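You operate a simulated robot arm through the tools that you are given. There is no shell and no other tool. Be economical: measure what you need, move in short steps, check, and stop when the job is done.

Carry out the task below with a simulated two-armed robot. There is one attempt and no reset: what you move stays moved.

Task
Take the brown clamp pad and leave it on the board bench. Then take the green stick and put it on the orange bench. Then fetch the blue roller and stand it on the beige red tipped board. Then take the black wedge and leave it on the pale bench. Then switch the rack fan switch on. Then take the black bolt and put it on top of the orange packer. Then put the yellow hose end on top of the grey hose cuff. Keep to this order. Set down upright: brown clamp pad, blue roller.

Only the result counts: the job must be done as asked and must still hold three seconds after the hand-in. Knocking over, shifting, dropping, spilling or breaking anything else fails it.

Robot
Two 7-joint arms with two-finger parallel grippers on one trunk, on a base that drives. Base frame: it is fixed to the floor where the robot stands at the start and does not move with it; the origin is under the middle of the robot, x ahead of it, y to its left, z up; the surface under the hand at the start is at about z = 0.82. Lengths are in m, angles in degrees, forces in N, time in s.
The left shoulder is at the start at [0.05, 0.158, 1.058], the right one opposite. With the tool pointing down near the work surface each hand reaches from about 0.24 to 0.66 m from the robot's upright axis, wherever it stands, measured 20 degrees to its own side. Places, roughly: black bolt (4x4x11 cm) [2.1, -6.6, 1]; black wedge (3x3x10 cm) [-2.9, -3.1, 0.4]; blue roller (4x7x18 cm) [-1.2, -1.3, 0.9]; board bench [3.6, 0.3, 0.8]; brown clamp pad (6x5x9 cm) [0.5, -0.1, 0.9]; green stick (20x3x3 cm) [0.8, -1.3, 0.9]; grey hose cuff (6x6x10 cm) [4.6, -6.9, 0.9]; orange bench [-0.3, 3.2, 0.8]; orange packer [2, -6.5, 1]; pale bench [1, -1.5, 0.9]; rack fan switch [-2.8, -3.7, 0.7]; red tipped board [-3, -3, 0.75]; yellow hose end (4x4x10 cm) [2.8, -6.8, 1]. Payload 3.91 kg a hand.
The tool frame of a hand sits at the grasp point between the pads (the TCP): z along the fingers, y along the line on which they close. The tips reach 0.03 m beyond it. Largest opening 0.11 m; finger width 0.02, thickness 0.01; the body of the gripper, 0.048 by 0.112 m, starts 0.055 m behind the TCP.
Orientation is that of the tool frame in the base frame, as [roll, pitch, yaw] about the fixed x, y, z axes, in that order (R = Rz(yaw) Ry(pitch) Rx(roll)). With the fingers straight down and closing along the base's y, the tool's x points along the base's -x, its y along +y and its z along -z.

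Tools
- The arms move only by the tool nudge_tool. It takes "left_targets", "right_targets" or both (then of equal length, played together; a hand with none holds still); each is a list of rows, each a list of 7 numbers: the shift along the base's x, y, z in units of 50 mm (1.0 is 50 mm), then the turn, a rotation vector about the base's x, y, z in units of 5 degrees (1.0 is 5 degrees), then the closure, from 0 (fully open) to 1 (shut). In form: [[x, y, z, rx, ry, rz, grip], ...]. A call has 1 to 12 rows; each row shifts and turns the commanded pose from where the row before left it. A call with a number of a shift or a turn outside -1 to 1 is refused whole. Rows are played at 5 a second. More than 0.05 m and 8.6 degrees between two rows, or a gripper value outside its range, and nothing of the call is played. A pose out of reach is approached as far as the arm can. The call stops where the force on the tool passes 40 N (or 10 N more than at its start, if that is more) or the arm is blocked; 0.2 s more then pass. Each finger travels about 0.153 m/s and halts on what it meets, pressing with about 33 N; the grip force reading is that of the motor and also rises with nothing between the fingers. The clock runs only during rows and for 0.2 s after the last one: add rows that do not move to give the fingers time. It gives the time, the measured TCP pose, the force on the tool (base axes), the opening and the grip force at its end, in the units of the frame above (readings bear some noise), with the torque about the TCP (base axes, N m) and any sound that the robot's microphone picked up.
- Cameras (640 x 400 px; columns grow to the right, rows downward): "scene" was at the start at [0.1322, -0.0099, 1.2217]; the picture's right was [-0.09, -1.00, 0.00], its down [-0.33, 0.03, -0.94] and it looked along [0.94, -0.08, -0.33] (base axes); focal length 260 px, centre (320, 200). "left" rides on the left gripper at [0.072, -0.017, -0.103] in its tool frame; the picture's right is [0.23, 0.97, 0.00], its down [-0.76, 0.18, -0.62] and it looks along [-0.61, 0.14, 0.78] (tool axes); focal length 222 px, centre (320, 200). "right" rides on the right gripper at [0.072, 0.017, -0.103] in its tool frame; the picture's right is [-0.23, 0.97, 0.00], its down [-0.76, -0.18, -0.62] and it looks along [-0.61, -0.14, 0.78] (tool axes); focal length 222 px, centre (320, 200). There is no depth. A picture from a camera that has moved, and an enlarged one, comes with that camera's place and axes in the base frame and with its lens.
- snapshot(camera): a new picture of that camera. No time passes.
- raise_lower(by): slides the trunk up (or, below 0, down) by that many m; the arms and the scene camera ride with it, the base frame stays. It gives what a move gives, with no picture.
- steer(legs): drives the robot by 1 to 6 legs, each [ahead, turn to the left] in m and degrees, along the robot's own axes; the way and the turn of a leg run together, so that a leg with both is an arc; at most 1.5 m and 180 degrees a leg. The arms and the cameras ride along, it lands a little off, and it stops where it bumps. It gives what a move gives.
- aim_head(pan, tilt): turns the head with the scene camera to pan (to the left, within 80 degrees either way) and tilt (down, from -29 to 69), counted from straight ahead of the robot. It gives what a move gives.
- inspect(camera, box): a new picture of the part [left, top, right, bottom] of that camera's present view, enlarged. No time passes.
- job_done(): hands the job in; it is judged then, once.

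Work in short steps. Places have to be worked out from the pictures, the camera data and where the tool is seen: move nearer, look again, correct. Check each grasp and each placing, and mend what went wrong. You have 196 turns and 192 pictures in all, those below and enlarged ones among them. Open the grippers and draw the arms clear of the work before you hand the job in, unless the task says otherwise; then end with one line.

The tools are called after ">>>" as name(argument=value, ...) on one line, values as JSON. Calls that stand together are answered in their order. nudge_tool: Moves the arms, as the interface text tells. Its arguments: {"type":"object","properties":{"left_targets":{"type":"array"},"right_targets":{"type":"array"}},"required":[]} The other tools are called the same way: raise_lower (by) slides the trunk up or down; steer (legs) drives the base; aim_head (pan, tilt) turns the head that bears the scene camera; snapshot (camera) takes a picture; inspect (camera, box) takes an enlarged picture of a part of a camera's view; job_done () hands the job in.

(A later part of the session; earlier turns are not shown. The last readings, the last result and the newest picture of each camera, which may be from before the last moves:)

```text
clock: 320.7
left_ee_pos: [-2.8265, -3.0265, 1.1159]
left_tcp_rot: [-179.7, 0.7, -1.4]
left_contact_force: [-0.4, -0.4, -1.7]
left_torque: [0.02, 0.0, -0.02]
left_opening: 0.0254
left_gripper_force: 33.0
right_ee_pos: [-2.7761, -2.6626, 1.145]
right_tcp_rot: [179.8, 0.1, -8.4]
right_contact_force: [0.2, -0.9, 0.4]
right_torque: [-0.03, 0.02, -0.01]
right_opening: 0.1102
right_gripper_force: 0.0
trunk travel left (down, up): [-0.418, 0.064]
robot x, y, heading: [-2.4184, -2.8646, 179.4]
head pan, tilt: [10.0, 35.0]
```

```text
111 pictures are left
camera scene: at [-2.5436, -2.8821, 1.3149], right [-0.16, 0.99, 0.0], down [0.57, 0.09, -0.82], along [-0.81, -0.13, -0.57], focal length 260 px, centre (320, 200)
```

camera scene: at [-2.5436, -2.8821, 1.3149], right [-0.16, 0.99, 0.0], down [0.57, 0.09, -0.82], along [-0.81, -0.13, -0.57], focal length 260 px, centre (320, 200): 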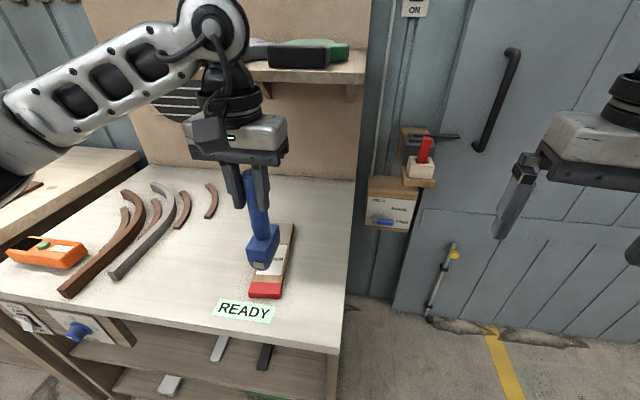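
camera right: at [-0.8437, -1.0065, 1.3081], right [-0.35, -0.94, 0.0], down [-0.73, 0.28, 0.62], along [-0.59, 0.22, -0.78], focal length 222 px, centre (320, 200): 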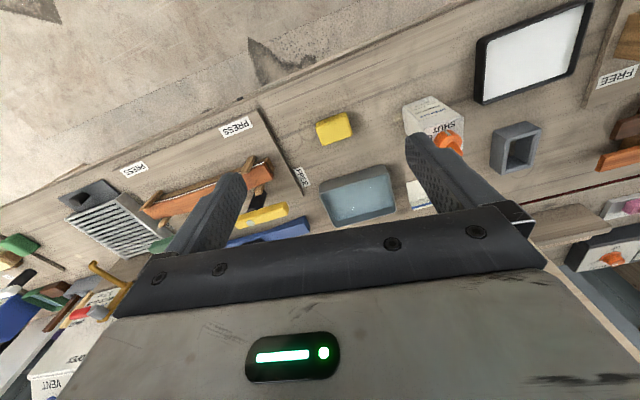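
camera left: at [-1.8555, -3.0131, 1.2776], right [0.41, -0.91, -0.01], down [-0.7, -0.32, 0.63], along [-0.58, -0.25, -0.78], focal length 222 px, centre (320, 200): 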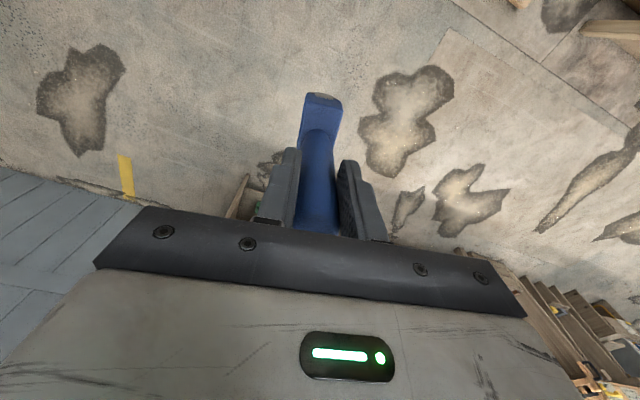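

The board's centre line runs through about (-3.0, -3.084), turned about 7°. I'll lower a bit, turn to match and carry the roller over the middle of the board.

>>> nudge_tool(left_targets=[[0, 0, -0.9, 0, 0, 0.8, 1], [0, 0, -0.9, 0, 0, 0.8, 1], [-0.7, -0.23, 0, 0, 0, 0, 1], [-0.7, -0.23, 0, 0, 0, 0, 1], [-0.7, -0.23, 0, 0, 0, 0, 1], [-0.7, -0.23, 0, 0, 0, 0, 1], [-0.65, -0.23, 0, 0, 0, 0, 1], [0, 0, 0, 0, 0, 0, 1]])

>>> snapshot(camera="scene")

>>> snapshot(camera="left")

```text
clock: 322.5
left_ee_pos: [-2.9869, -3.0788, 1.0252]
left_tcp_rot: [-179.9, 0.8, 5.8]
left_contact_force: [-0.4, -0.2, -1.7]
left_torque: [0.03, 0.0, 0.01]
left_opening: 0.0252
left_gripper_force: 33.3
right_ee_pos: [-2.7648, -2.662, 1.1482]
right_tcp_rot: [179.6, 0.8, -8.6]
right_contact_force: [0.2, 0.8, 0.1]
right_torque: [0.0, 0.02, 0.0]
right_opening: 0.11
right_gripper_force: 0.1
trunk travel left (down, up): [-0.418, 0.064]
robot x, y, heading: [-2.4131, -2.8672, 179.4]
head pan, tilt: [10.0, 35.0]
```

```text
110 pictures are left
camera scene: at [-2.53, -2.8821, 1.3155], right [-0.16, 0.99, 0.0], down [0.56, 0.09, -0.83], along [-0.81, -0.13, -0.56], focal length 260 px, centre (320, 200)
```

scene: 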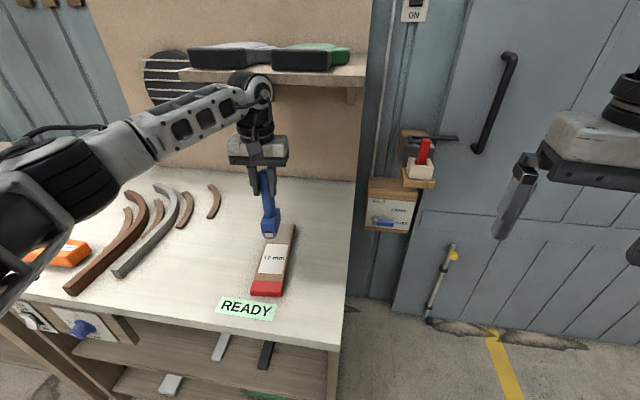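

```text
109 pictures are left
camera left: at [-2.9152, -3.0538, 1.1269], right [0.32, -0.95, 0.0], down [-0.73, -0.25, 0.63], along [-0.6, -0.2, -0.77], focal length 222 px, centre (320, 200)
```

left: 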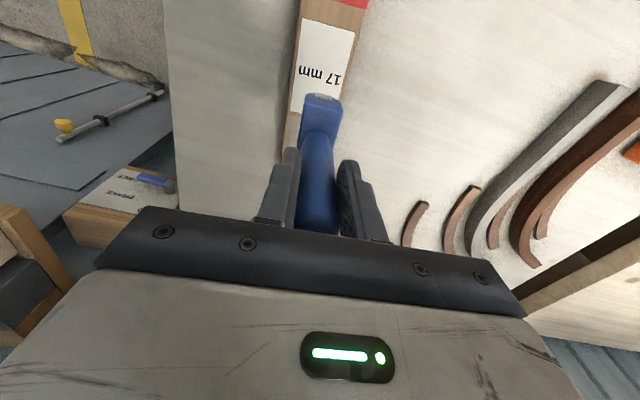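

Over the board's centre line within 5 mm. I'll lower most of the way and re-check, since the body shifted slightly.

>>> nudge_tool(left_targets=[[0, 0.05, -0.5, 0, 0, 0, 1], [0, 0, -0.5, 0, 0, 0, 1], [0, 0, -0.3, 0, 0, 0, 1], [0, 0, 0, 0, 0, 0, 1]])

>>> snapshot(camera="scene")

>>> snapshot(camera="left")

```text
clock: 323.5
left_ee_pos: [-2.9981, -3.0815, 0.9672]
left_tcp_rot: [-179.6, 1.2, 6.8]
left_contact_force: [-0.6, -1.9, 21.3]
left_torque: [-0.25, 0.27, 0.0]
left_opening: 0.0229
left_gripper_force: 32.5
right_ee_pos: [-2.7747, -2.6619, 1.1462]
right_tcp_rot: [179.8, 0.2, -8.4]
right_contact_force: [0.1, -0.7, 0.1]
right_torque: [0.0, 0.02, 0.01]
right_opening: 0.1101
right_gripper_force: 0.1
trunk travel left (down, up): [-0.418, 0.064]
robot x, y, heading: [-2.412, -2.8674, 179.4]
head pan, tilt: [10.0, 35.0]
```

```text
108 pictures are left
camera scene: at [-2.5413, -2.8815, 1.3155], right [-0.16, 0.99, 0.0], down [0.56, 0.09, -0.82], along [-0.81, -0.13, -0.57], focal length 260 px, centre (320, 200)
```

scene: 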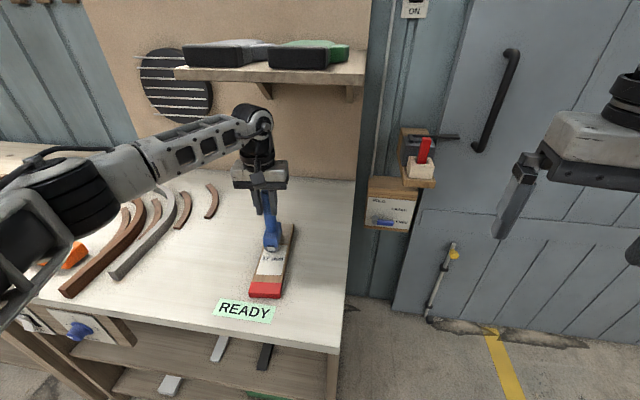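

```text
107 pictures are left
camera left: at [-2.9262, -3.056, 1.0668], right [0.34, -0.94, -0.01], down [-0.72, -0.27, 0.64], along [-0.6, -0.21, -0.77], focal length 222 px, centre (320, 200)
```

left: 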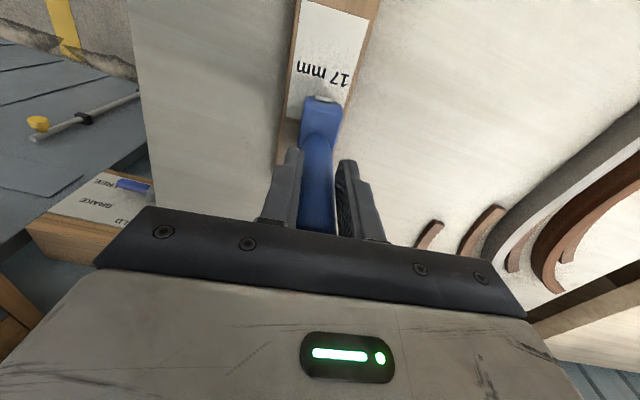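

Contact at z≈0.967 with 21 N. I'll zoom to verify the roller is upright and centred before releasing.

>>> inspect(camera="scene", box=[210, 150, 330, 310])

>>> inspect(camera="left", box=[240, 40, 420, 240])

```text
2.50 times, centred on (270, 230) of scene
camera zoom: at [-2.5413, -2.8815, 1.3155], right [-0.16, 0.99, 0.0], down [0.56, 0.09, -0.82], along [-0.81, -0.13, -0.57], focal length 650 px, centre (445, 125)
```

zoom: 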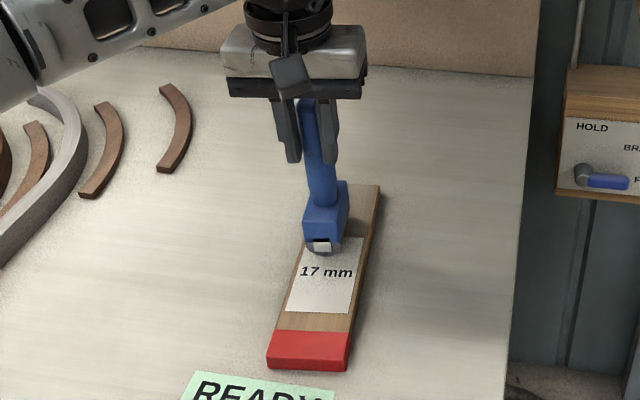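

```text
2.00 times, centred on (330, 140) of left
camera zoom: at [-2.9262, -3.056, 1.0668], right [0.34, -0.94, -0.01], down [-0.72, -0.27, 0.64], along [-0.6, -0.21, -0.77], focal length 444 px, centre (300, 320)
```

zoom: 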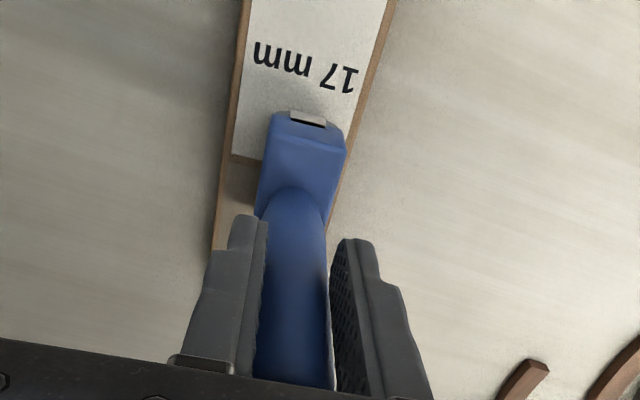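

The handle shows at most about 3° of lean and the base is pressed flat on the board. I'll open slightly and check that it stays.

>>> nudge_tool(left_targets=[[0, 0, 0, 0, 0, 0, 0.75], [0, 0, 0, 0, 0, 0, 0.7], [0, 0, 0, 0, 0, 0, 0.7], [0, 0, 0, 0, 0, 0, 0.7], [0, 0, 0, 0, 0, 0, 0.7]])

>>> inspect(camera="scene", box=[210, 150, 330, 310])

>>> inspect(camera="left", box=[240, 40, 420, 240])

```text
clock: 324.7
left_ee_pos: [-2.9977, -3.0815, 0.9612]
left_tcp_rot: [-179.8, 0.7, 6.7]
left_contact_force: [0.1, -1.3, -0.4]
left_torque: [-0.01, 0.01, 0.04]
left_opening: 0.0331
left_gripper_force: 0.1
right_ee_pos: [-2.775, -2.6616, 1.1443]
right_tcp_rot: [179.7, 0.3, -8.4]
right_contact_force: [-0.1, -0.2, 0.5]
right_torque: [-0.02, 0.02, 0.0]
right_opening: 0.11
right_gripper_force: 0.0
trunk travel left (down, up): [-0.418, 0.064]
robot x, y, heading: [-2.4148, -2.8684, 179.3]
head pan, tilt: [10.0, 35.0]
```

```text
2.50 times, centred on (270, 230) of scene
camera zoom: at [-2.5435, -2.8821, 1.3149], right [-0.16, 0.99, 0.0], down [0.57, 0.09, -0.82], along [-0.81, -0.13, -0.57], focal length 650 px, centre (445, 125)
```

zoom: 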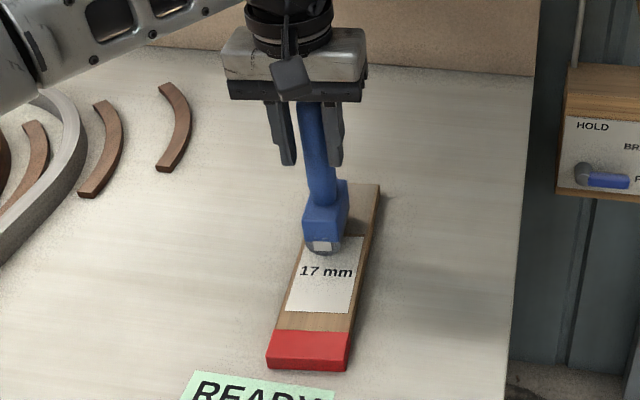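

```text
2.00 times, centred on (330, 140) of left
camera zoom: at [-2.9271, -3.0562, 1.0633], right [0.34, -0.94, -0.01], down [-0.73, -0.27, 0.63], along [-0.6, -0.21, -0.78], focal length 444 px, centre (300, 320)
```

zoom: 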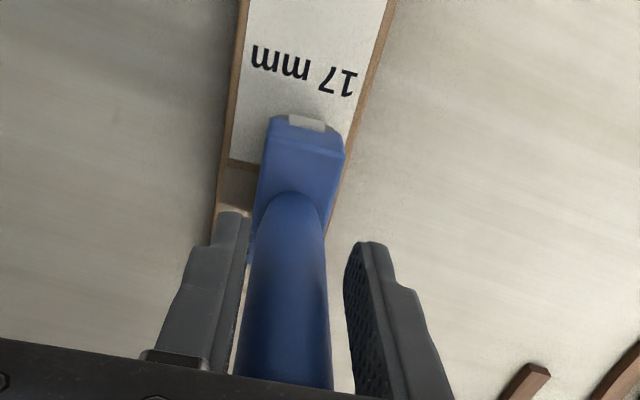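

It's free-standing between the fingers. I'll open wider, wait, and check again before withdrawing.

>>> nudge_tool(left_targets=[[0, 0, 0, 0, 0, 0, 0.5], [0, 0, 0, 0, 0, 0, 0.3], [0, 0, 0, 0, 0, 0, 0.3], [0, 0, 0, 0, 0, 0, 0.3], [0, 0, 0, 0, 0, 0, 0.3]])

>>> inspect(camera="left", box=[240, 40, 420, 240])

```text
clock: 325.9
left_ee_pos: [-2.9989, -3.0819, 0.9614]
left_tcp_rot: [-179.7, 0.7, 6.7]
left_contact_force: [-0.1, -0.4, 0.1]
left_torque: [0.02, 0.03, 0.01]
left_opening: 0.077
left_gripper_force: 0.0
right_ee_pos: [-2.7754, -2.6618, 1.144]
right_tcp_rot: [179.8, 0.2, -8.4]
right_contact_force: [0.8, -0.2, -0.5]
right_torque: [-0.01, -0.04, -0.01]
right_opening: 0.1101
right_gripper_force: 0.1
trunk travel left (down, up): [-0.418, 0.064]
robot x, y, heading: [-2.4127, -2.8659, 179.3]
head pan, tilt: [10.0, 35.0]
```

```text
2.00 times, centred on (330, 140) of left
camera zoom: at [-2.9272, -3.0562, 1.0633], right [0.34, -0.94, -0.01], down [-0.73, -0.27, 0.63], along [-0.6, -0.21, -0.78], focal length 444 px, centre (300, 320)
```

zoom: 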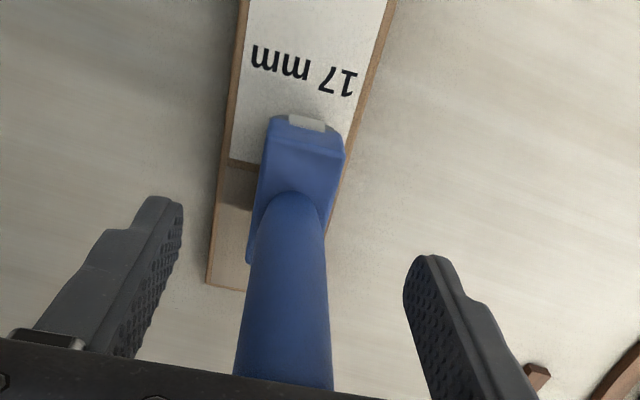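

It stands stably. I'll withdraw straight up, first with the trunk and then the arm.

>>> nudge_tool(left_targets=[[0, 0, 0, 0, 0, 0, 0], [0, 0, 0, 0, 0, 0, 0]])

>>> raise_lower(by=0.06)

>>> nudge_tool(left_targets=[[0, 0, 0.5, 0, 0, 0, 0], [0, 0, 0.5, 0, 0, 0, 0], [0.5, 0, 0.5, 0, 0, 0, 0], [0.9, 0, 0, 0, 0, 0, 0], [0.9, 0, 0, 0, 0, 0, 0], [0.9, 0, 0, 0, 0, 0, 0]])

>>> snapshot(camera="scene")

```text
clock: 326.5
left_ee_pos: [-2.9984, -3.0823, 0.9617]
left_tcp_rot: [-179.7, 0.7, 6.8]
left_contact_force: [-0.3, 0.4, -0.1]
left_torque: [0.02, 0.0, 0.0]
left_opening: 0.1099
left_gripper_force: 0.0
right_ee_pos: [-2.7753, -2.6613, 1.1448]
right_tcp_rot: [179.7, 0.2, -8.5]
right_contact_force: [0.3, 0.1, -0.8]
right_torque: [-0.03, -0.01, 0.01]
right_opening: 0.1099
right_gripper_force: 0.1
trunk travel left (down, up): [-0.418, 0.064]
robot x, y, heading: [-2.4116, -2.8649, 179.3]
head pan, tilt: [10.0, 35.0]
```

```text
clock: 327.5
left_ee_pos: [-2.9917, -3.084, 1.0051]
left_tcp_rot: [179.7, -0.9, 6.5]
left_contact_force: [-0.4, 0.0, -0.1]
left_torque: [0.01, 0.03, 0.02]
left_opening: 0.11
left_gripper_force: 0.1
right_ee_pos: [-2.7757, -2.6634, 1.2035]
right_tcp_rot: [179.9, 0.1, -8.5]
right_contact_force: [-0.7, 0.1, 0.3]
right_torque: [-0.01, 0.01, -0.01]
right_opening: 0.1101
right_gripper_force: 0.1
trunk travel left (down, up): [-0.478, 0.004]
robot x, y, heading: [-2.4172, -2.8663, 179.5]
head pan, tilt: [10.0, 35.0]
```

```text
clock: 328.9
left_ee_pos: [-2.8379, -3.0829, 1.0983]
left_tcp_rot: [-179.5, 0.7, 6.8]
left_contact_force: [-0.9, -0.1, 0.2]
left_torque: [0.01, 0.02, 0.02]
left_opening: 0.1101
left_gripper_force: 0.1
right_ee_pos: [-2.7763, -2.6612, 1.2052]
right_tcp_rot: [179.8, 0.2, -8.3]
right_contact_force: [0.1, -0.4, 0.2]
right_torque: [-0.01, -0.01, 0.0]
right_opening: 0.1099
right_gripper_force: 0.1
trunk travel left (down, up): [-0.478, 0.004]
robot x, y, heading: [-2.4162, -2.8692, 179.4]
head pan, tilt: [10.0, 35.0]
```

```text
101 pictures are left
camera scene: at [-2.5435, -2.8828, 1.375], right [-0.16, 0.99, 0.0], down [0.57, 0.09, -0.82], along [-0.81, -0.13, -0.57], focal length 260 px, centre (320, 200)
```

scene: 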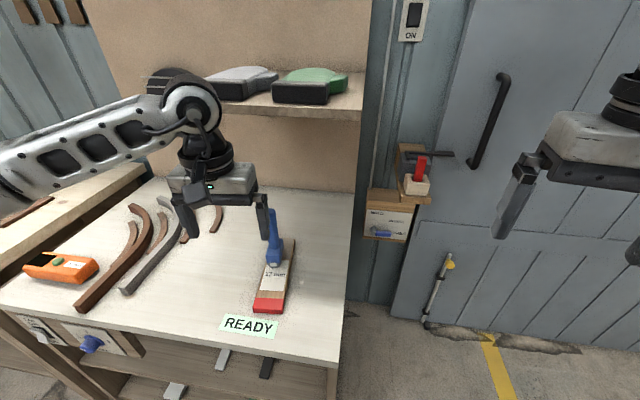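

The roller stands on the board. For the black wedge on the rack's middle shelf, I'll back off, lower the trunk, and look into the rack.

>>> steer(legs=[[-0.35, 0]])

>>> raise_lower(by=-0.4)

>>> aim_head(pan=15, tilt=25)

>>> snapshot(camera="scene")

```text
clock: 331.1
left_ee_pos: [-2.4922, -3.0854, 1.0965]
left_tcp_rot: [-179.7, 0.7, 6.3]
left_contact_force: [0.2, 0.2, 0.9]
left_torque: [0.02, 0.01, 0.0]
left_opening: 0.11
left_gripper_force: 0.1
right_ee_pos: [-2.4267, -2.6654, 1.2059]
right_tcp_rot: [179.6, 0.2, -8.9]
right_contact_force: [-0.2, 0.4, 1.2]
right_torque: [0.02, 0.0, 0.01]
right_opening: 0.1099
right_gripper_force: 0.1
trunk travel left (down, up): [-0.478, 0.004]
robot x, y, heading: [-2.0683, -2.8719, 178.9]
head pan, tilt: [10.0, 35.0]
```

```text
clock: 334.9
left_ee_pos: [-2.4924, -3.0849, 0.6977]
left_tcp_rot: [-179.7, 0.7, 6.3]
left_contact_force: [0.0, 0.3, 1.1]
left_torque: [0.01, -0.03, 0.01]
left_opening: 0.1101
left_gripper_force: 0.0
right_ee_pos: [-2.426, -2.6646, 0.803]
right_tcp_rot: [179.7, 0.1, -8.8]
right_contact_force: [0.1, 0.3, -0.8]
right_torque: [0.01, -0.02, -0.01]
right_opening: 0.1103
right_gripper_force: 0.1
trunk travel left (down, up): [-0.078, 0.404]
robot x, y, heading: [-2.0689, -2.869, 179.2]
head pan, tilt: [10.0, 35.0]
```

```text
clock: 335.7
left_ee_pos: [-2.4927, -3.0854, 0.6972]
left_tcp_rot: [-179.7, 0.7, 6.3]
left_contact_force: [-0.1, -0.1, -0.5]
left_torque: [0.02, 0.02, -0.03]
left_opening: 0.1101
left_gripper_force: 0.0
right_ee_pos: [-2.4256, -2.6634, 0.8049]
right_tcp_rot: [179.7, 0.1, -8.9]
right_contact_force: [-0.1, 0.8, -0.6]
right_torque: [0.01, 0.0, 0.01]
right_opening: 0.1102
right_gripper_force: 0.0
trunk travel left (down, up): [-0.078, 0.404]
robot x, y, heading: [-2.0682, -2.8762, 178.9]
head pan, tilt: [15.0, 25.0]
```

```text
100 pictures are left
camera scene: at [-2.198, -2.8947, 0.9906], right [-0.24, 0.97, 0.0], down [0.41, 0.1, -0.91], along [-0.88, -0.22, -0.42], focal length 260 px, centre (320, 200)
```

scene: 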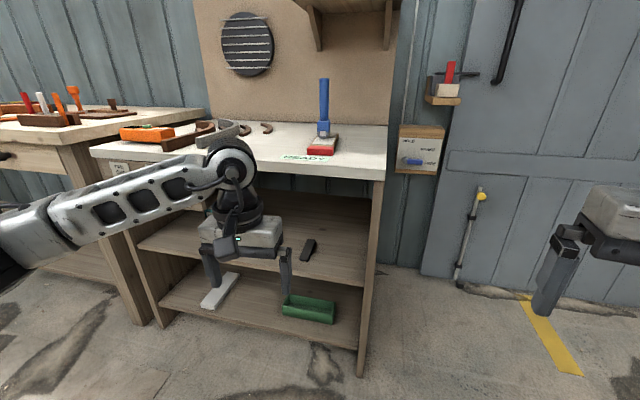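

The roller stands straight on the board. The black wedge is visible on the middle shelf, so I'll zoom in.

>>> inspect(camera="scene", box=[260, 200, 380, 290])

```text
4.44 times, centred on (320, 245) of scene
camera zoom: at [-2.198, -2.8947, 0.9906], right [-0.24, 0.97, 0.0], down [0.41, 0.1, -0.91], along [-0.88, -0.22, -0.42], focal length 1155 px, centre (320, 0)
```

zoom: 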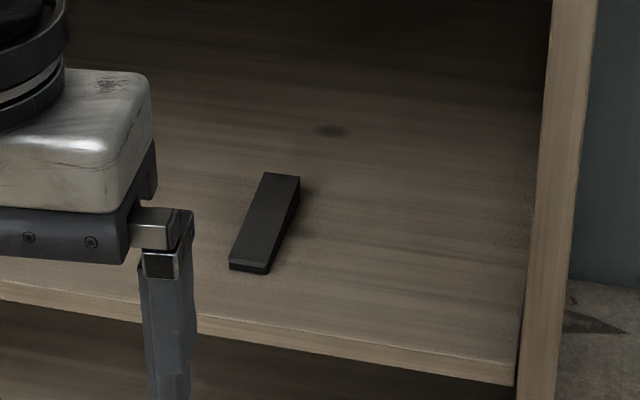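

The wedge lies along x, from about x=-2.845 to -2.94 at y≈-3.108, on a shelf at z≈0.46. I'll pitch the left hand 45° forward in front of the rack for a slanted reach-in.

>>> nudge_tool(left_targets=[[-0.3, 0, 0, 0, 1, -0.3, 0], [-0.3, 0, 0, 0, 1, -0.3, 0], [-0.3, 0, 0, 0, 1, -0.3, 0], [-0.3, 0, 0, 0, 1, -0.3, 0], [-0.3, 0, 0, 0, 1, 0, 0], [-0.3, 0, 0, 0, 1, 0, 0], [0, 0, 0, 0, 1, 0, 0], [0, 0, 0, 0, 1, 0, 0], [0, 0, 0, 0, 1, 0, 0]])

>>> raise_lower(by=-0.07)

>>> snapshot(camera="left")

>>> snapshot(camera="scene")

```text
clock: 337.7
left_ee_pos: [-2.583, -3.0842, 0.6974]
left_tcp_rot: [-178.2, 45.7, 0.6]
left_contact_force: [-0.2, -0.5, -0.3]
left_torque: [0.02, 0.01, 0.0]
left_opening: 0.1101
left_gripper_force: 0.0
right_ee_pos: [-2.4248, -2.6645, 0.8053]
right_tcp_rot: [179.7, 0.2, -9.0]
right_contact_force: [0.5, -0.1, -0.1]
right_torque: [-0.04, -0.01, 0.03]
right_opening: 0.1101
right_gripper_force: 0.1
trunk travel left (down, up): [-0.078, 0.404]
robot x, y, heading: [-2.0697, -2.8688, 178.9]
head pan, tilt: [15.0, 25.0]
```

```text
clock: 338.8
left_ee_pos: [-2.5834, -3.084, 0.6263]
left_tcp_rot: [-178.2, 45.8, 0.6]
left_contact_force: [-0.2, 0.0, -0.6]
left_torque: [0.03, 0.02, 0.0]
left_opening: 0.1102
left_gripper_force: 0.1
right_ee_pos: [-2.4262, -2.6652, 0.7353]
right_tcp_rot: [179.8, 0.2, -8.9]
right_contact_force: [-0.6, 0.8, -0.6]
right_torque: [-0.04, -0.01, -0.02]
right_opening: 0.1099
right_gripper_force: 0.1
trunk travel left (down, up): [-0.008, 0.474]
robot x, y, heading: [-2.0656, -2.8699, 178.8]
head pan, tilt: [15.0, 25.0]
```

```text
98 pictures are left
camera left: at [-2.4591, -3.0691, 0.6468], right [0.15, -0.97, -0.18], down [-0.09, -0.2, 0.98], along [-0.99, -0.13, -0.12], focal length 222 px, centre (320, 200)
```

left: 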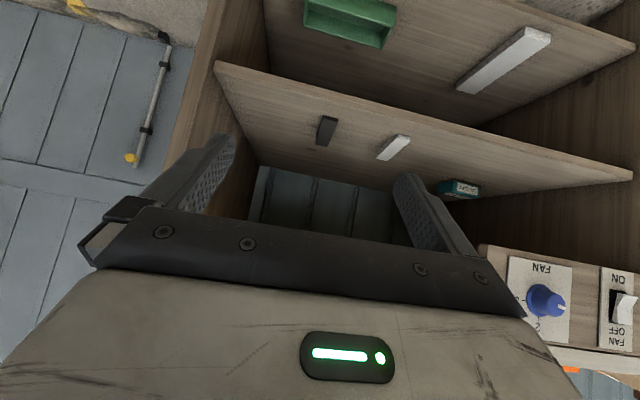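

```text
97 pictures are left
camera scene: at [-2.1979, -2.8947, 0.9206], right [-0.24, 0.97, 0.0], down [0.41, 0.1, -0.91], along [-0.88, -0.22, -0.42], focal length 260 px, centre (320, 200)
```

scene: 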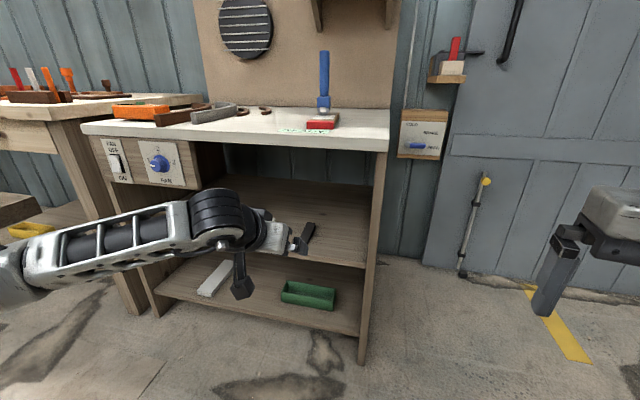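

The view confirms the wedge at y≈-3.108 and the shelf at z≈0.447. I also see the FAN OFF/ON rocker at far left of the rack front. I'll drive 0.2 m ahead and reach in.

>>> steer(legs=[[0.2, 0]])

>>> nudge_tool(left_targets=[[0, -0.4, -0.8, 0, 0, 0, 0], [0, 0, -0.8, 0, 0, 0, 0], [0, 0, -0.6, 0, 0, 0, 0], [0, 0, 0, 0, 0, 0, 0]])

>>> snapshot(camera="left")

>>> snapshot(camera="scene")

```text
clock: 340.4
left_ee_pos: [-2.7912, -3.0794, 0.6271]
left_tcp_rot: [-178.2, 45.7, 0.6]
left_contact_force: [-0.2, 0.6, 0.8]
left_torque: [0.01, 0.01, 0.01]
left_opening: 0.1097
left_gripper_force: 0.1
right_ee_pos: [-2.6327, -2.66, 0.7347]
right_tcp_rot: [179.7, 0.2, -9.0]
right_contact_force: [0.0, -1.0, 0.9]
right_torque: [0.03, -0.03, 0.0]
right_opening: 0.1099
right_gripper_force: 0.0
trunk travel left (down, up): [-0.008, 0.474]
robot x, y, heading: [-2.2738, -2.8654, 179.0]
head pan, tilt: [15.0, 25.0]
```

```text
clock: 341.4
left_ee_pos: [-2.7912, -3.0989, 0.518]
left_tcp_rot: [-178.1, 45.7, 0.6]
left_contact_force: [0.6, 0.5, 0.3]
left_torque: [0.03, 0.03, 0.03]
left_opening: 0.1101
left_gripper_force: 0.1
right_ee_pos: [-2.6324, -2.6609, 0.7345]
right_tcp_rot: [179.7, 0.1, -8.9]
right_contact_force: [-0.1, -0.3, -0.1]
right_torque: [0.01, -0.02, 0.01]
right_opening: 0.1099
right_gripper_force: 0.0
trunk travel left (down, up): [-0.008, 0.474]
robot x, y, heading: [-2.2748, -2.8649, 178.7]
head pan, tilt: [15.0, 25.0]
```

```text
96 pictures are left
camera left: at [-2.6673, -3.0829, 0.5382], right [0.15, -0.97, -0.18], down [-0.09, -0.2, 0.98], along [-0.99, -0.13, -0.12], focal length 222 px, centre (320, 200)
```

left: 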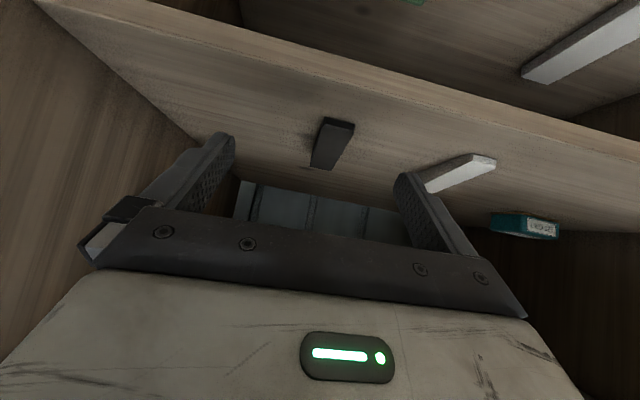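

```text
95 pictures are left
camera scene: at [-2.4047, -2.8906, 0.9206], right [-0.24, 0.97, 0.0], down [0.41, 0.1, -0.91], along [-0.88, -0.22, -0.42], focal length 260 px, centre (320, 200)
```

scene: 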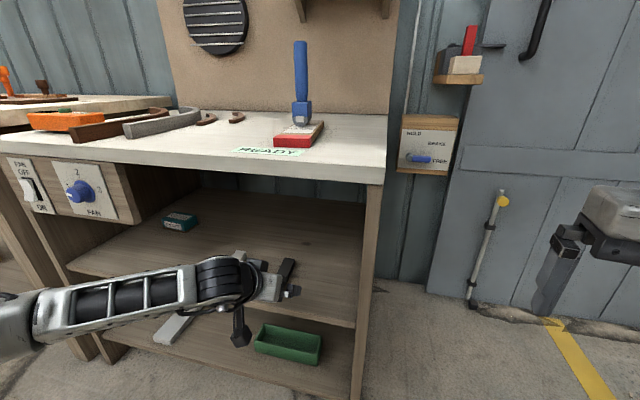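

The white wedge is at y≈-3.24, clear of the finger if I narrow the opening. I'll advance to the black wedge with the fingers at about 7 cm.

>>> nudge_tool(left_targets=[[0, -0.18, 0, 0, 0, 0, 0.35], [-0.7, 0, -0.25, 0, 0, 0, 0.35], [-0.7, 0, -0.25, 0, 0, 0, 0.35], [-0.6, 0, -0.25, 0, 0, 0, 0.35], [0, 0, 0, 0, 0, 0, 0.35]])

>>> snapshot(camera="left")

>>> inspect(camera="scene", box=[200, 220, 340, 330])

```text
clock: 342.6
left_ee_pos: [-2.8922, -3.1088, 0.4805]
left_tcp_rot: [-178.2, 45.7, 0.5]
left_contact_force: [-0.5, 0.1, -0.1]
left_torque: [0.03, -0.01, 0.0]
left_opening: 0.0716
left_gripper_force: 0.1
right_ee_pos: [-2.6317, -2.6595, 0.7355]
right_tcp_rot: [179.6, 0.3, -8.8]
right_contact_force: [1.1, -0.2, -0.1]
right_torque: [-0.01, -0.02, 0.03]
right_opening: 0.1101
right_gripper_force: 0.0
trunk travel left (down, up): [-0.008, 0.474]
robot x, y, heading: [-2.2733, -2.8692, 179.1]
head pan, tilt: [15.0, 25.0]
```

```text
94 pictures are left
camera left: at [-2.7682, -3.0938, 0.4998], right [0.15, -0.97, -0.18], down [-0.09, -0.2, 0.98], along [-0.99, -0.13, -0.12], focal length 222 px, centre (320, 200)
```

left: 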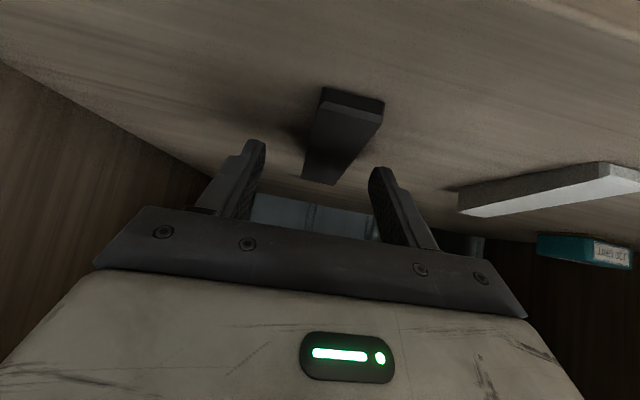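

```text
3.64 times, centred on (270, 275) of scene
camera zoom: at [-2.4047, -2.8906, 0.9206], right [-0.24, 0.97, 0.0], down [0.41, 0.1, -0.91], along [-0.88, -0.22, -0.42], focal length 945 px, centre (502, -73)
```

zoom: 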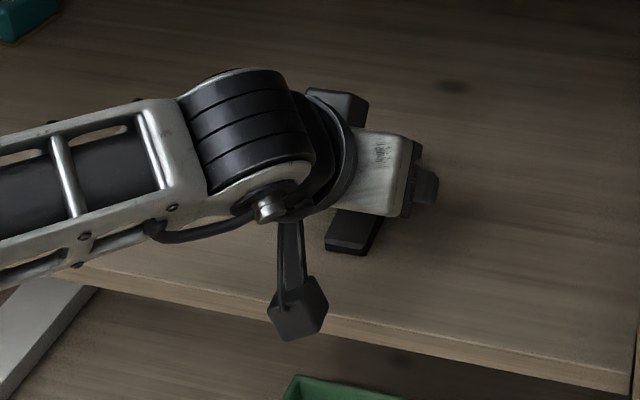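

The wedge is between the fingers near their tips. I'll close.

>>> nudge_tool(left_targets=[[0, -0.06, 0, 0, 0, 0, 0.35], [0, 0, 0, 0, 0, 0, 0.7], [0, 0, 0, 0, 0, 0, 1], [0, 0, 0, 0, 0, 0, 1], [0, 0, 0, 0, 0, 0, 1]])

>>> snapshot(camera="left")

```text
clock: 343.8
left_ee_pos: [-2.891, -3.1124, 0.4801]
left_tcp_rot: [-178.2, 45.7, 0.5]
left_contact_force: [0.7, 0.1, 0.0]
left_torque: [-0.03, 0.03, 0.01]
left_opening: 0.0289
left_gripper_force: 33.1
right_ee_pos: [-2.6329, -2.66, 0.7352]
right_tcp_rot: [179.7, 0.2, -8.9]
right_contact_force: [0.3, -0.3, 0.1]
right_torque: [0.0, 0.04, 0.04]
right_opening: 0.1098
right_gripper_force: 0.0
trunk travel left (down, up): [-0.008, 0.474]
robot x, y, heading: [-2.2755, -2.8669, 178.9]
head pan, tilt: [15.0, 25.0]
```

```text
92 pictures are left
camera left: at [-2.7674, -3.0969, 0.5001], right [0.15, -0.97, -0.18], down [-0.09, -0.2, 0.98], along [-0.99, -0.13, -0.12], focal length 222 px, centre (320, 200)
```

left: 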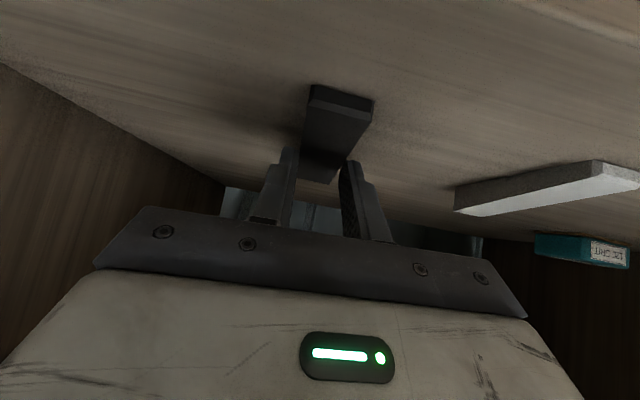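

Gripped (29 mm). I'll lift and pull back out.

>>> nudge_tool(left_targets=[[0, 0, 0.5, 0, 0, 0, 1], [0, 0, 0.5, 0, 0, 0, 1], [0, 0, 0.3, 0, 0, 0, 1], [0.8, 0, 0, 0, 0, 0, 1], [0.8, 0, 0, 0, 0, 0, 1], [0.8, 0, 0, 0, 0, 0, 1], [0, 0, 0, 0, 0, 0, 1]])

>>> snapshot(camera="left")

>>> snapshot(camera="scene")

```text
clock: 345.4
left_ee_pos: [-2.7705, -3.1113, 0.544]
left_tcp_rot: [-178.4, 45.6, 0.6]
left_contact_force: [-0.1, -0.4, -0.1]
left_torque: [0.01, 0.0, -0.02]
left_opening: 0.0286
left_gripper_force: 32.9
right_ee_pos: [-2.6323, -2.6593, 0.7357]
right_tcp_rot: [179.8, 0.1, -8.9]
right_contact_force: [-0.3, -0.4, 0.0]
right_torque: [0.0, 0.0, 0.01]
right_opening: 0.11
right_gripper_force: 0.1
trunk travel left (down, up): [-0.008, 0.474]
robot x, y, heading: [-2.2721, -2.8681, 179.0]
head pan, tilt: [15.0, 25.0]
```

```text
91 pictures are left
camera left: at [-2.6471, -3.096, 0.5632], right [0.15, -0.97, -0.18], down [-0.09, -0.2, 0.98], along [-0.99, -0.13, -0.12], focal length 222 px, centre (320, 200)
```

left: 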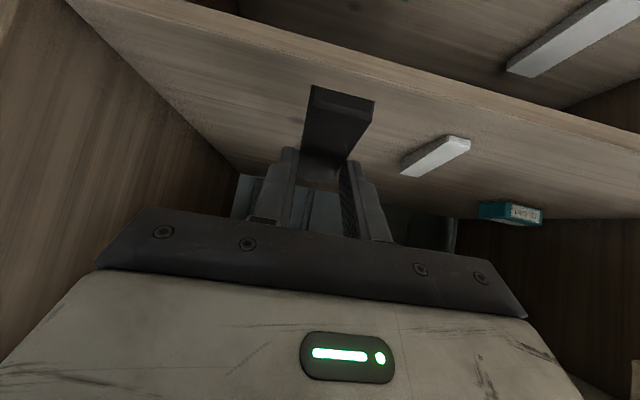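

```text
90 pictures are left
camera scene: at [-2.4048, -2.8906, 0.9206], right [-0.24, 0.97, 0.0], down [0.41, 0.1, -0.91], along [-0.88, -0.22, -0.42], focal length 260 px, centre (320, 200)
```

scene: 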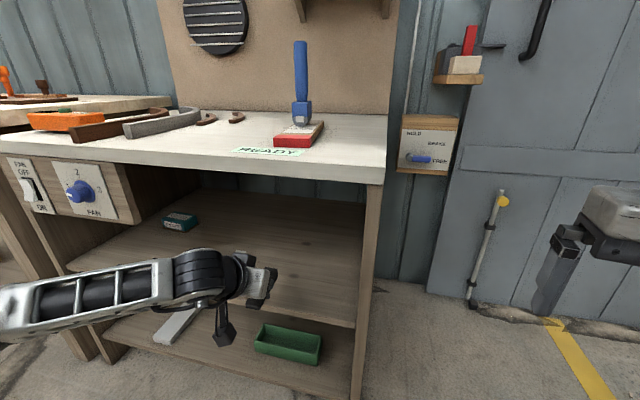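

The wedge is out. I'll keep the hand at this pitch so the wedge stays level, back off, raise the trunk, and drive back to the pale bench.

>>> steer(legs=[[-0.4, 0]])

>>> raise_lower(by=0.44)

>>> steer(legs=[[0, -167], [1.3, 0], [0.35, 0], [0, 80]])

>>> aim_head(pan=-30, tilt=25)

>>> snapshot(camera="scene")

```text
clock: 347.9
left_ee_pos: [-2.3753, -3.1196, 0.543]
left_tcp_rot: [-178.2, 45.7, 0.8]
left_contact_force: [0.5, 0.7, 0.3]
left_torque: [-0.03, -0.01, 0.0]
left_opening: 0.0286
left_gripper_force: 33.2
right_ee_pos: [-2.2386, -2.6684, 0.7348]
right_tcp_rot: [179.8, 0.1, -8.7]
right_contact_force: [-1.0, 0.3, -0.3]
right_torque: [0.01, 0.0, 0.02]
right_opening: 0.1099
right_gripper_force: 0.1
trunk travel left (down, up): [-0.008, 0.474]
robot x, y, heading: [-1.8807, -2.8766, 179.2]
head pan, tilt: [15.0, 25.0]
```

```text
refused: 0.44 is not a number from -0.4 to 0.4
```

```text
clock: 359.2
left_ee_pos: [-0.5504, -2.2889, 0.5444]
left_tcp_rot: [-177.5, 45.8, -165.1]
left_contact_force: [0.2, 1.0, -0.7]
left_torque: [0.03, 0.05, 0.04]
left_opening: 0.0286
left_gripper_force: 32.9
right_ee_pos: [-0.5693, -2.7536, 0.7345]
right_tcp_rot: [179.4, 0.1, -174.2]
right_contact_force: [-0.6, -0.6, 0.5]
right_torque: [0.0, 0.04, -0.02]
right_opening: 0.11
right_gripper_force: 0.1
trunk travel left (down, up): [-0.008, 0.474]
robot x, y, heading: [-0.9562, -2.7, 14.3]
head pan, tilt: [15.0, 25.0]
stopped in leg 2: the robot was blocked; the commanded pose is now the measured one
```

```text
clock: 360.3
left_ee_pos: [-0.5499, -2.2899, 0.5452]
left_tcp_rot: [-177.4, 45.9, -164.9]
left_contact_force: [-0.7, -0.4, 0.0]
left_torque: [0.01, 0.02, -0.01]
left_opening: 0.0288
left_gripper_force: 32.7
right_ee_pos: [-0.569, -2.754, 0.7357]
right_tcp_rot: [179.4, 0.1, -174.1]
right_contact_force: [0.0, 0.8, 0.5]
right_torque: [-0.02, 0.01, 0.03]
right_opening: 0.1101
right_gripper_force: 0.0
trunk travel left (down, up): [-0.008, 0.474]
robot x, y, heading: [-0.9575, -2.6977, 14.3]
head pan, tilt: [-30.0, 25.0]
```

```text
89 pictures are left
camera scene: at [-0.829, -2.7165, 0.9206], right [-0.27, -0.96, 0.0], down [-0.41, 0.11, -0.91], along [0.87, -0.25, -0.42], focal length 260 px, centre (320, 200)
```

scene: 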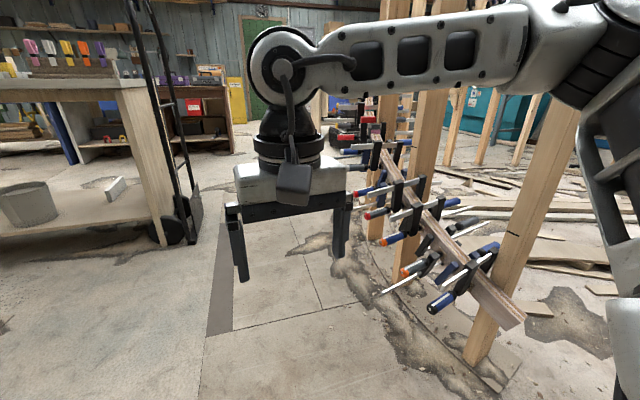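

The trunk raise was refused (limit 0.4) and the base was then blocked at about (-0.96, -2.70). I'll look left to see what I touched.

>>> aim_head(pan=75, tilt=25)

>>> snapshot(camera="scene")

```text
clock: 362.1
left_ee_pos: [-0.5493, -2.2901, 0.5462]
left_tcp_rot: [-177.5, 45.9, -164.9]
left_contact_force: [0.6, 0.6, -0.3]
left_torque: [0.01, 0.04, 0.02]
left_opening: 0.0286
left_gripper_force: 33.1
right_ee_pos: [-0.5685, -2.7544, 0.7349]
right_tcp_rot: [179.5, 0.1, -174.1]
right_contact_force: [1.2, 0.1, 0.1]
right_torque: [0.03, 0.01, -0.01]
right_opening: 0.1097
right_gripper_force: 0.0
trunk travel left (down, up): [-0.008, 0.474]
robot x, y, heading: [-0.9574, -2.7011, 14.2]
head pan, tilt: [75.0, 25.0]
```

```text
88 pictures are left
camera scene: at [-0.9165, -2.5995, 0.9206], right [1.0, -0.01, 0.0], down [-0.01, -0.42, -0.91], along [0.01, 0.91, -0.42], focal length 260 px, centre (320, 200)
```

scene: 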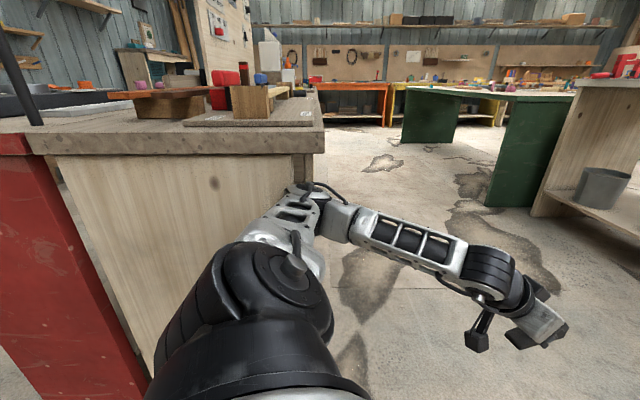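

The left elbow touched the glue bench's end panel, and nothing appears displaced. I'll back straight off, raise the trunk, and retry with more clearance.

>>> steer(legs=[[-0.3, 0]])

>>> steer(legs=[[0, -20]])

>>> raise_lower(by=0.4)

>>> aim_head(pan=40, tilt=25)

>>> snapshot(camera="scene")

```text
clock: 364.2
left_ee_pos: [-0.848, -2.364, 0.5458]
left_tcp_rot: [-177.5, 45.9, -164.6]
left_contact_force: [-1.1, 0.4, -0.8]
left_torque: [-0.01, 0.01, -0.05]
left_opening: 0.0285
left_gripper_force: 32.7
right_ee_pos: [-0.8647, -2.8273, 0.7351]
right_tcp_rot: [179.5, 0.2, -173.6]
right_contact_force: [-0.9, -0.4, 0.1]
right_torque: [-0.01, -0.01, 0.02]
right_opening: 0.1101
right_gripper_force: 0.0
trunk travel left (down, up): [-0.008, 0.474]
robot x, y, heading: [-1.2518, -2.7763, 14.7]
head pan, tilt: [75.0, 25.0]
```

```text
clock: 365.7
left_ee_pos: [-0.7312, -2.5261, 0.5446]
left_tcp_rot: [-177.3, 45.8, 175.5]
left_contact_force: [0.3, -0.3, -1.8]
left_torque: [0.01, 0.02, -0.01]
left_opening: 0.0285
left_gripper_force: 33.0
right_ee_pos: [-0.9056, -2.9563, 0.734]
right_tcp_rot: [179.5, 0.1, 166.4]
right_contact_force: [-0.1, -0.1, 0.2]
right_torque: [-0.03, -0.03, -0.01]
right_opening: 0.11
right_gripper_force: 0.0
trunk travel left (down, up): [-0.008, 0.474]
robot x, y, heading: [-1.2534, -2.7756, -5.5]
head pan, tilt: [75.0, 25.0]
```

```text
clock: 369.5
left_ee_pos: [-0.7311, -2.5255, 0.9448]
left_tcp_rot: [-177.4, 45.8, 175.4]
left_contact_force: [-0.7, 0.3, -0.9]
left_torque: [-0.03, 0.02, 0.01]
left_opening: 0.0284
left_gripper_force: 33.1
right_ee_pos: [-0.9057, -2.9549, 1.1354]
right_tcp_rot: [179.4, 0.1, 166.3]
right_contact_force: [-0.3, -0.5, -0.7]
right_torque: [-0.02, 0.02, 0.0]
right_opening: 0.1101
right_gripper_force: 0.0
trunk travel left (down, up): [-0.408, 0.074]
robot x, y, heading: [-1.2478, -2.7749, -4.9]
head pan, tilt: [75.0, 25.0]
```

```text
clock: 370.5
left_ee_pos: [-0.7302, -2.5258, 0.9445]
left_tcp_rot: [-177.4, 45.9, 175.5]
left_contact_force: [-0.2, 0.0, 0.1]
left_torque: [-0.01, -0.01, -0.02]
left_opening: 0.0282
left_gripper_force: 32.6
right_ee_pos: [-0.906, -2.9561, 1.1345]
right_tcp_rot: [179.4, 0.1, 166.3]
right_contact_force: [-0.2, -1.3, 0.9]
right_torque: [-0.01, -0.02, 0.02]
right_opening: 0.1098
right_gripper_force: 0.1
trunk travel left (down, up): [-0.408, 0.074]
robot x, y, heading: [-1.251, -2.775, -5.3]
head pan, tilt: [40.0, 25.0]
```

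```text
87 pictures are left
camera scene: at [-1.1363, -2.7287, 1.3206], right [0.57, -0.82, 0.0], down [-0.35, -0.24, -0.91], along [0.74, 0.52, -0.42], focal length 260 px, centre (320, 200)
```

scene: 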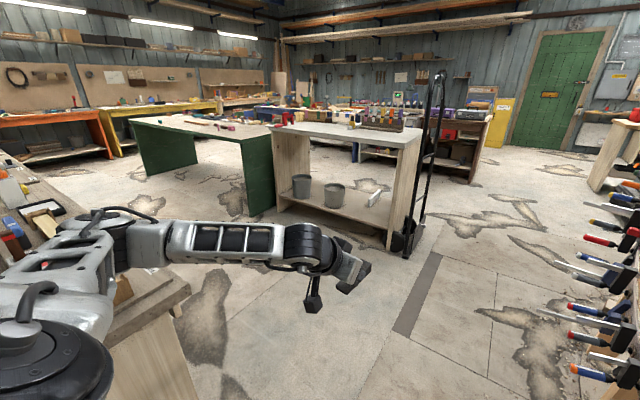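

The left arm hangs low beside the glue bench. I'll raise the left hand 0.2 m so its elbow clears before driving on.

>>> nudge_tool(left_targets=[[0, 0, 0.9, 0, 0, 0, 1], [0, 0, 0.9, 0, 0, 0, 1], [0, 0, 0.9, 0, 0, 0, 1], [0, 0, 0.9, 0, 0, 0, 1]])

>>> aim_head(pan=75, tilt=30)

>>> snapshot(camera="scene")

```text
clock: 371.5
left_ee_pos: [-0.7287, -2.5265, 1.124]
left_tcp_rot: [-177.3, 45.9, 175.5]
left_contact_force: [0.2, -0.3, 0.7]
left_torque: [-0.01, 0.01, 0.0]
left_opening: 0.0287
left_gripper_force: 33.0
right_ee_pos: [-0.9051, -2.957, 1.1355]
right_tcp_rot: [179.5, 0.2, 166.3]
right_contact_force: [0.4, 0.9, 0.6]
right_torque: [0.01, 0.0, 0.02]
right_opening: 0.11
right_gripper_force: 0.0
trunk travel left (down, up): [-0.408, 0.074]
robot x, y, heading: [-1.2545, -2.7748, -5.2]
head pan, tilt: [40.0, 25.0]
```

```text
clock: 372.6
left_ee_pos: [-0.7286, -2.527, 1.1238]
left_tcp_rot: [-177.4, 45.9, 175.5]
left_contact_force: [-0.4, 0.3, 0.6]
left_torque: [-0.03, 0.0, -0.02]
left_opening: 0.0287
left_gripper_force: 32.8
right_ee_pos: [-0.9048, -2.9574, 1.1362]
right_tcp_rot: [179.4, 0.0, 166.3]
right_contact_force: [0.1, 0.1, 0.2]
right_torque: [0.02, -0.05, -0.03]
right_opening: 0.11
right_gripper_force: 0.1
trunk travel left (down, up): [-0.408, 0.074]
robot x, y, heading: [-1.2495, -2.7771, -5.2]
head pan, tilt: [75.0, 30.0]
```

```text
86 pictures are left
camera scene: at [-1.1805, -2.6964, 1.3127], right [0.94, -0.35, 0.0], down [-0.17, -0.47, -0.87], along [0.3, 0.81, -0.5], focal length 260 px, centre (320, 200)
```

scene: 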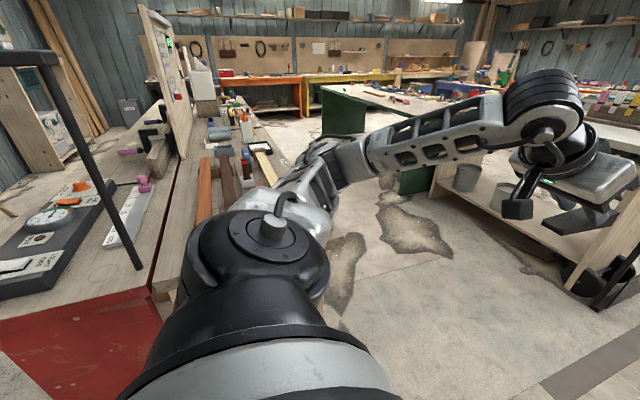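

The arm is now clear above the bench. I'll drive ahead, then veer left to the aisle entry.

>>> steer(legs=[[0.35, 0], [0, 22], [0.75, 0]])

```text
clock: 379.6
left_ee_pos: [0.21, -2.1823, 1.124]
left_tcp_rot: [-177.4, 45.9, -163.3]
left_contact_force: [0.1, 0.6, -0.2]
left_torque: [-0.01, 0.0, -0.01]
left_opening: 0.0283
left_gripper_force: 33.3
right_ee_pos: [0.1998, -2.6483, 1.1338]
right_tcp_rot: [179.5, 0.1, -172.6]
right_contact_force: [1.3, -0.2, 0.2]
right_torque: [-0.01, 0.01, 0.0]
right_opening: 0.11
right_gripper_force: 0.1
trunk travel left (down, up): [-0.408, 0.074]
robot x, y, heading: [-0.1886, -2.6044, 15.8]
head pan, tilt: [75.0, 30.0]
```

Through. Now I'll turn up the aisle, drive to y≈-1.6, face the pale bench and look.

>>> steer(legs=[[0, 74], [1.0, 0], [0, -89], [0.3, 0]])

>>> aim_head(pan=5, tilt=32)

>>> snapshot(camera="scene")

```text
clock: 393.3
left_ee_pos: [0.5908, -1.3085, 1.1246]
left_tcp_rot: [-177.4, 45.7, -177.4]
left_contact_force: [0.5, 0.3, 0.5]
left_torque: [0.01, 0.0, 0.03]
left_opening: 0.0288
left_gripper_force: 33.1
right_ee_pos: [0.4685, -1.7583, 1.1357]
right_tcp_rot: [179.5, 0.1, 173.5]
right_contact_force: [0.1, -0.5, -0.5]
right_torque: [0.02, 0.02, 0.0]
right_opening: 0.11
right_gripper_force: 0.0
trunk travel left (down, up): [-0.408, 0.074]
robot x, y, heading: [0.0991, -1.6204, 1.7]
head pan, tilt: [75.0, 30.0]
```

```text
clock: 394.7
left_ee_pos: [0.5904, -1.3084, 1.1249]
left_tcp_rot: [-177.5, 45.9, -177.3]
left_contact_force: [0.9, 0.0, -0.6]
left_torque: [0.01, 0.03, -0.03]
left_opening: 0.0288
left_gripper_force: 32.9
right_ee_pos: [0.4688, -1.7583, 1.1348]
right_tcp_rot: [179.6, 0.1, 173.5]
right_contact_force: [0.5, -0.4, 0.1]
right_torque: [0.01, 0.0, 0.0]
right_opening: 0.1099
right_gripper_force: 0.1
trunk travel left (down, up): [-0.408, 0.074]
robot x, y, heading: [0.0995, -1.6196, 1.7]
head pan, tilt: [5.0, 32.0]
```

```text
85 pictures are left
camera scene: at [0.2306, -1.6116, 1.3095], right [0.12, -0.99, 0.0], down [-0.53, -0.06, -0.85], along [0.84, 0.1, -0.53], focal length 260 px, centre (320, 200)
```

scene: 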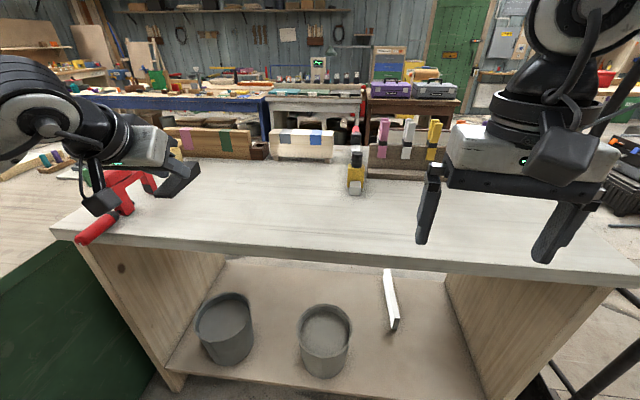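

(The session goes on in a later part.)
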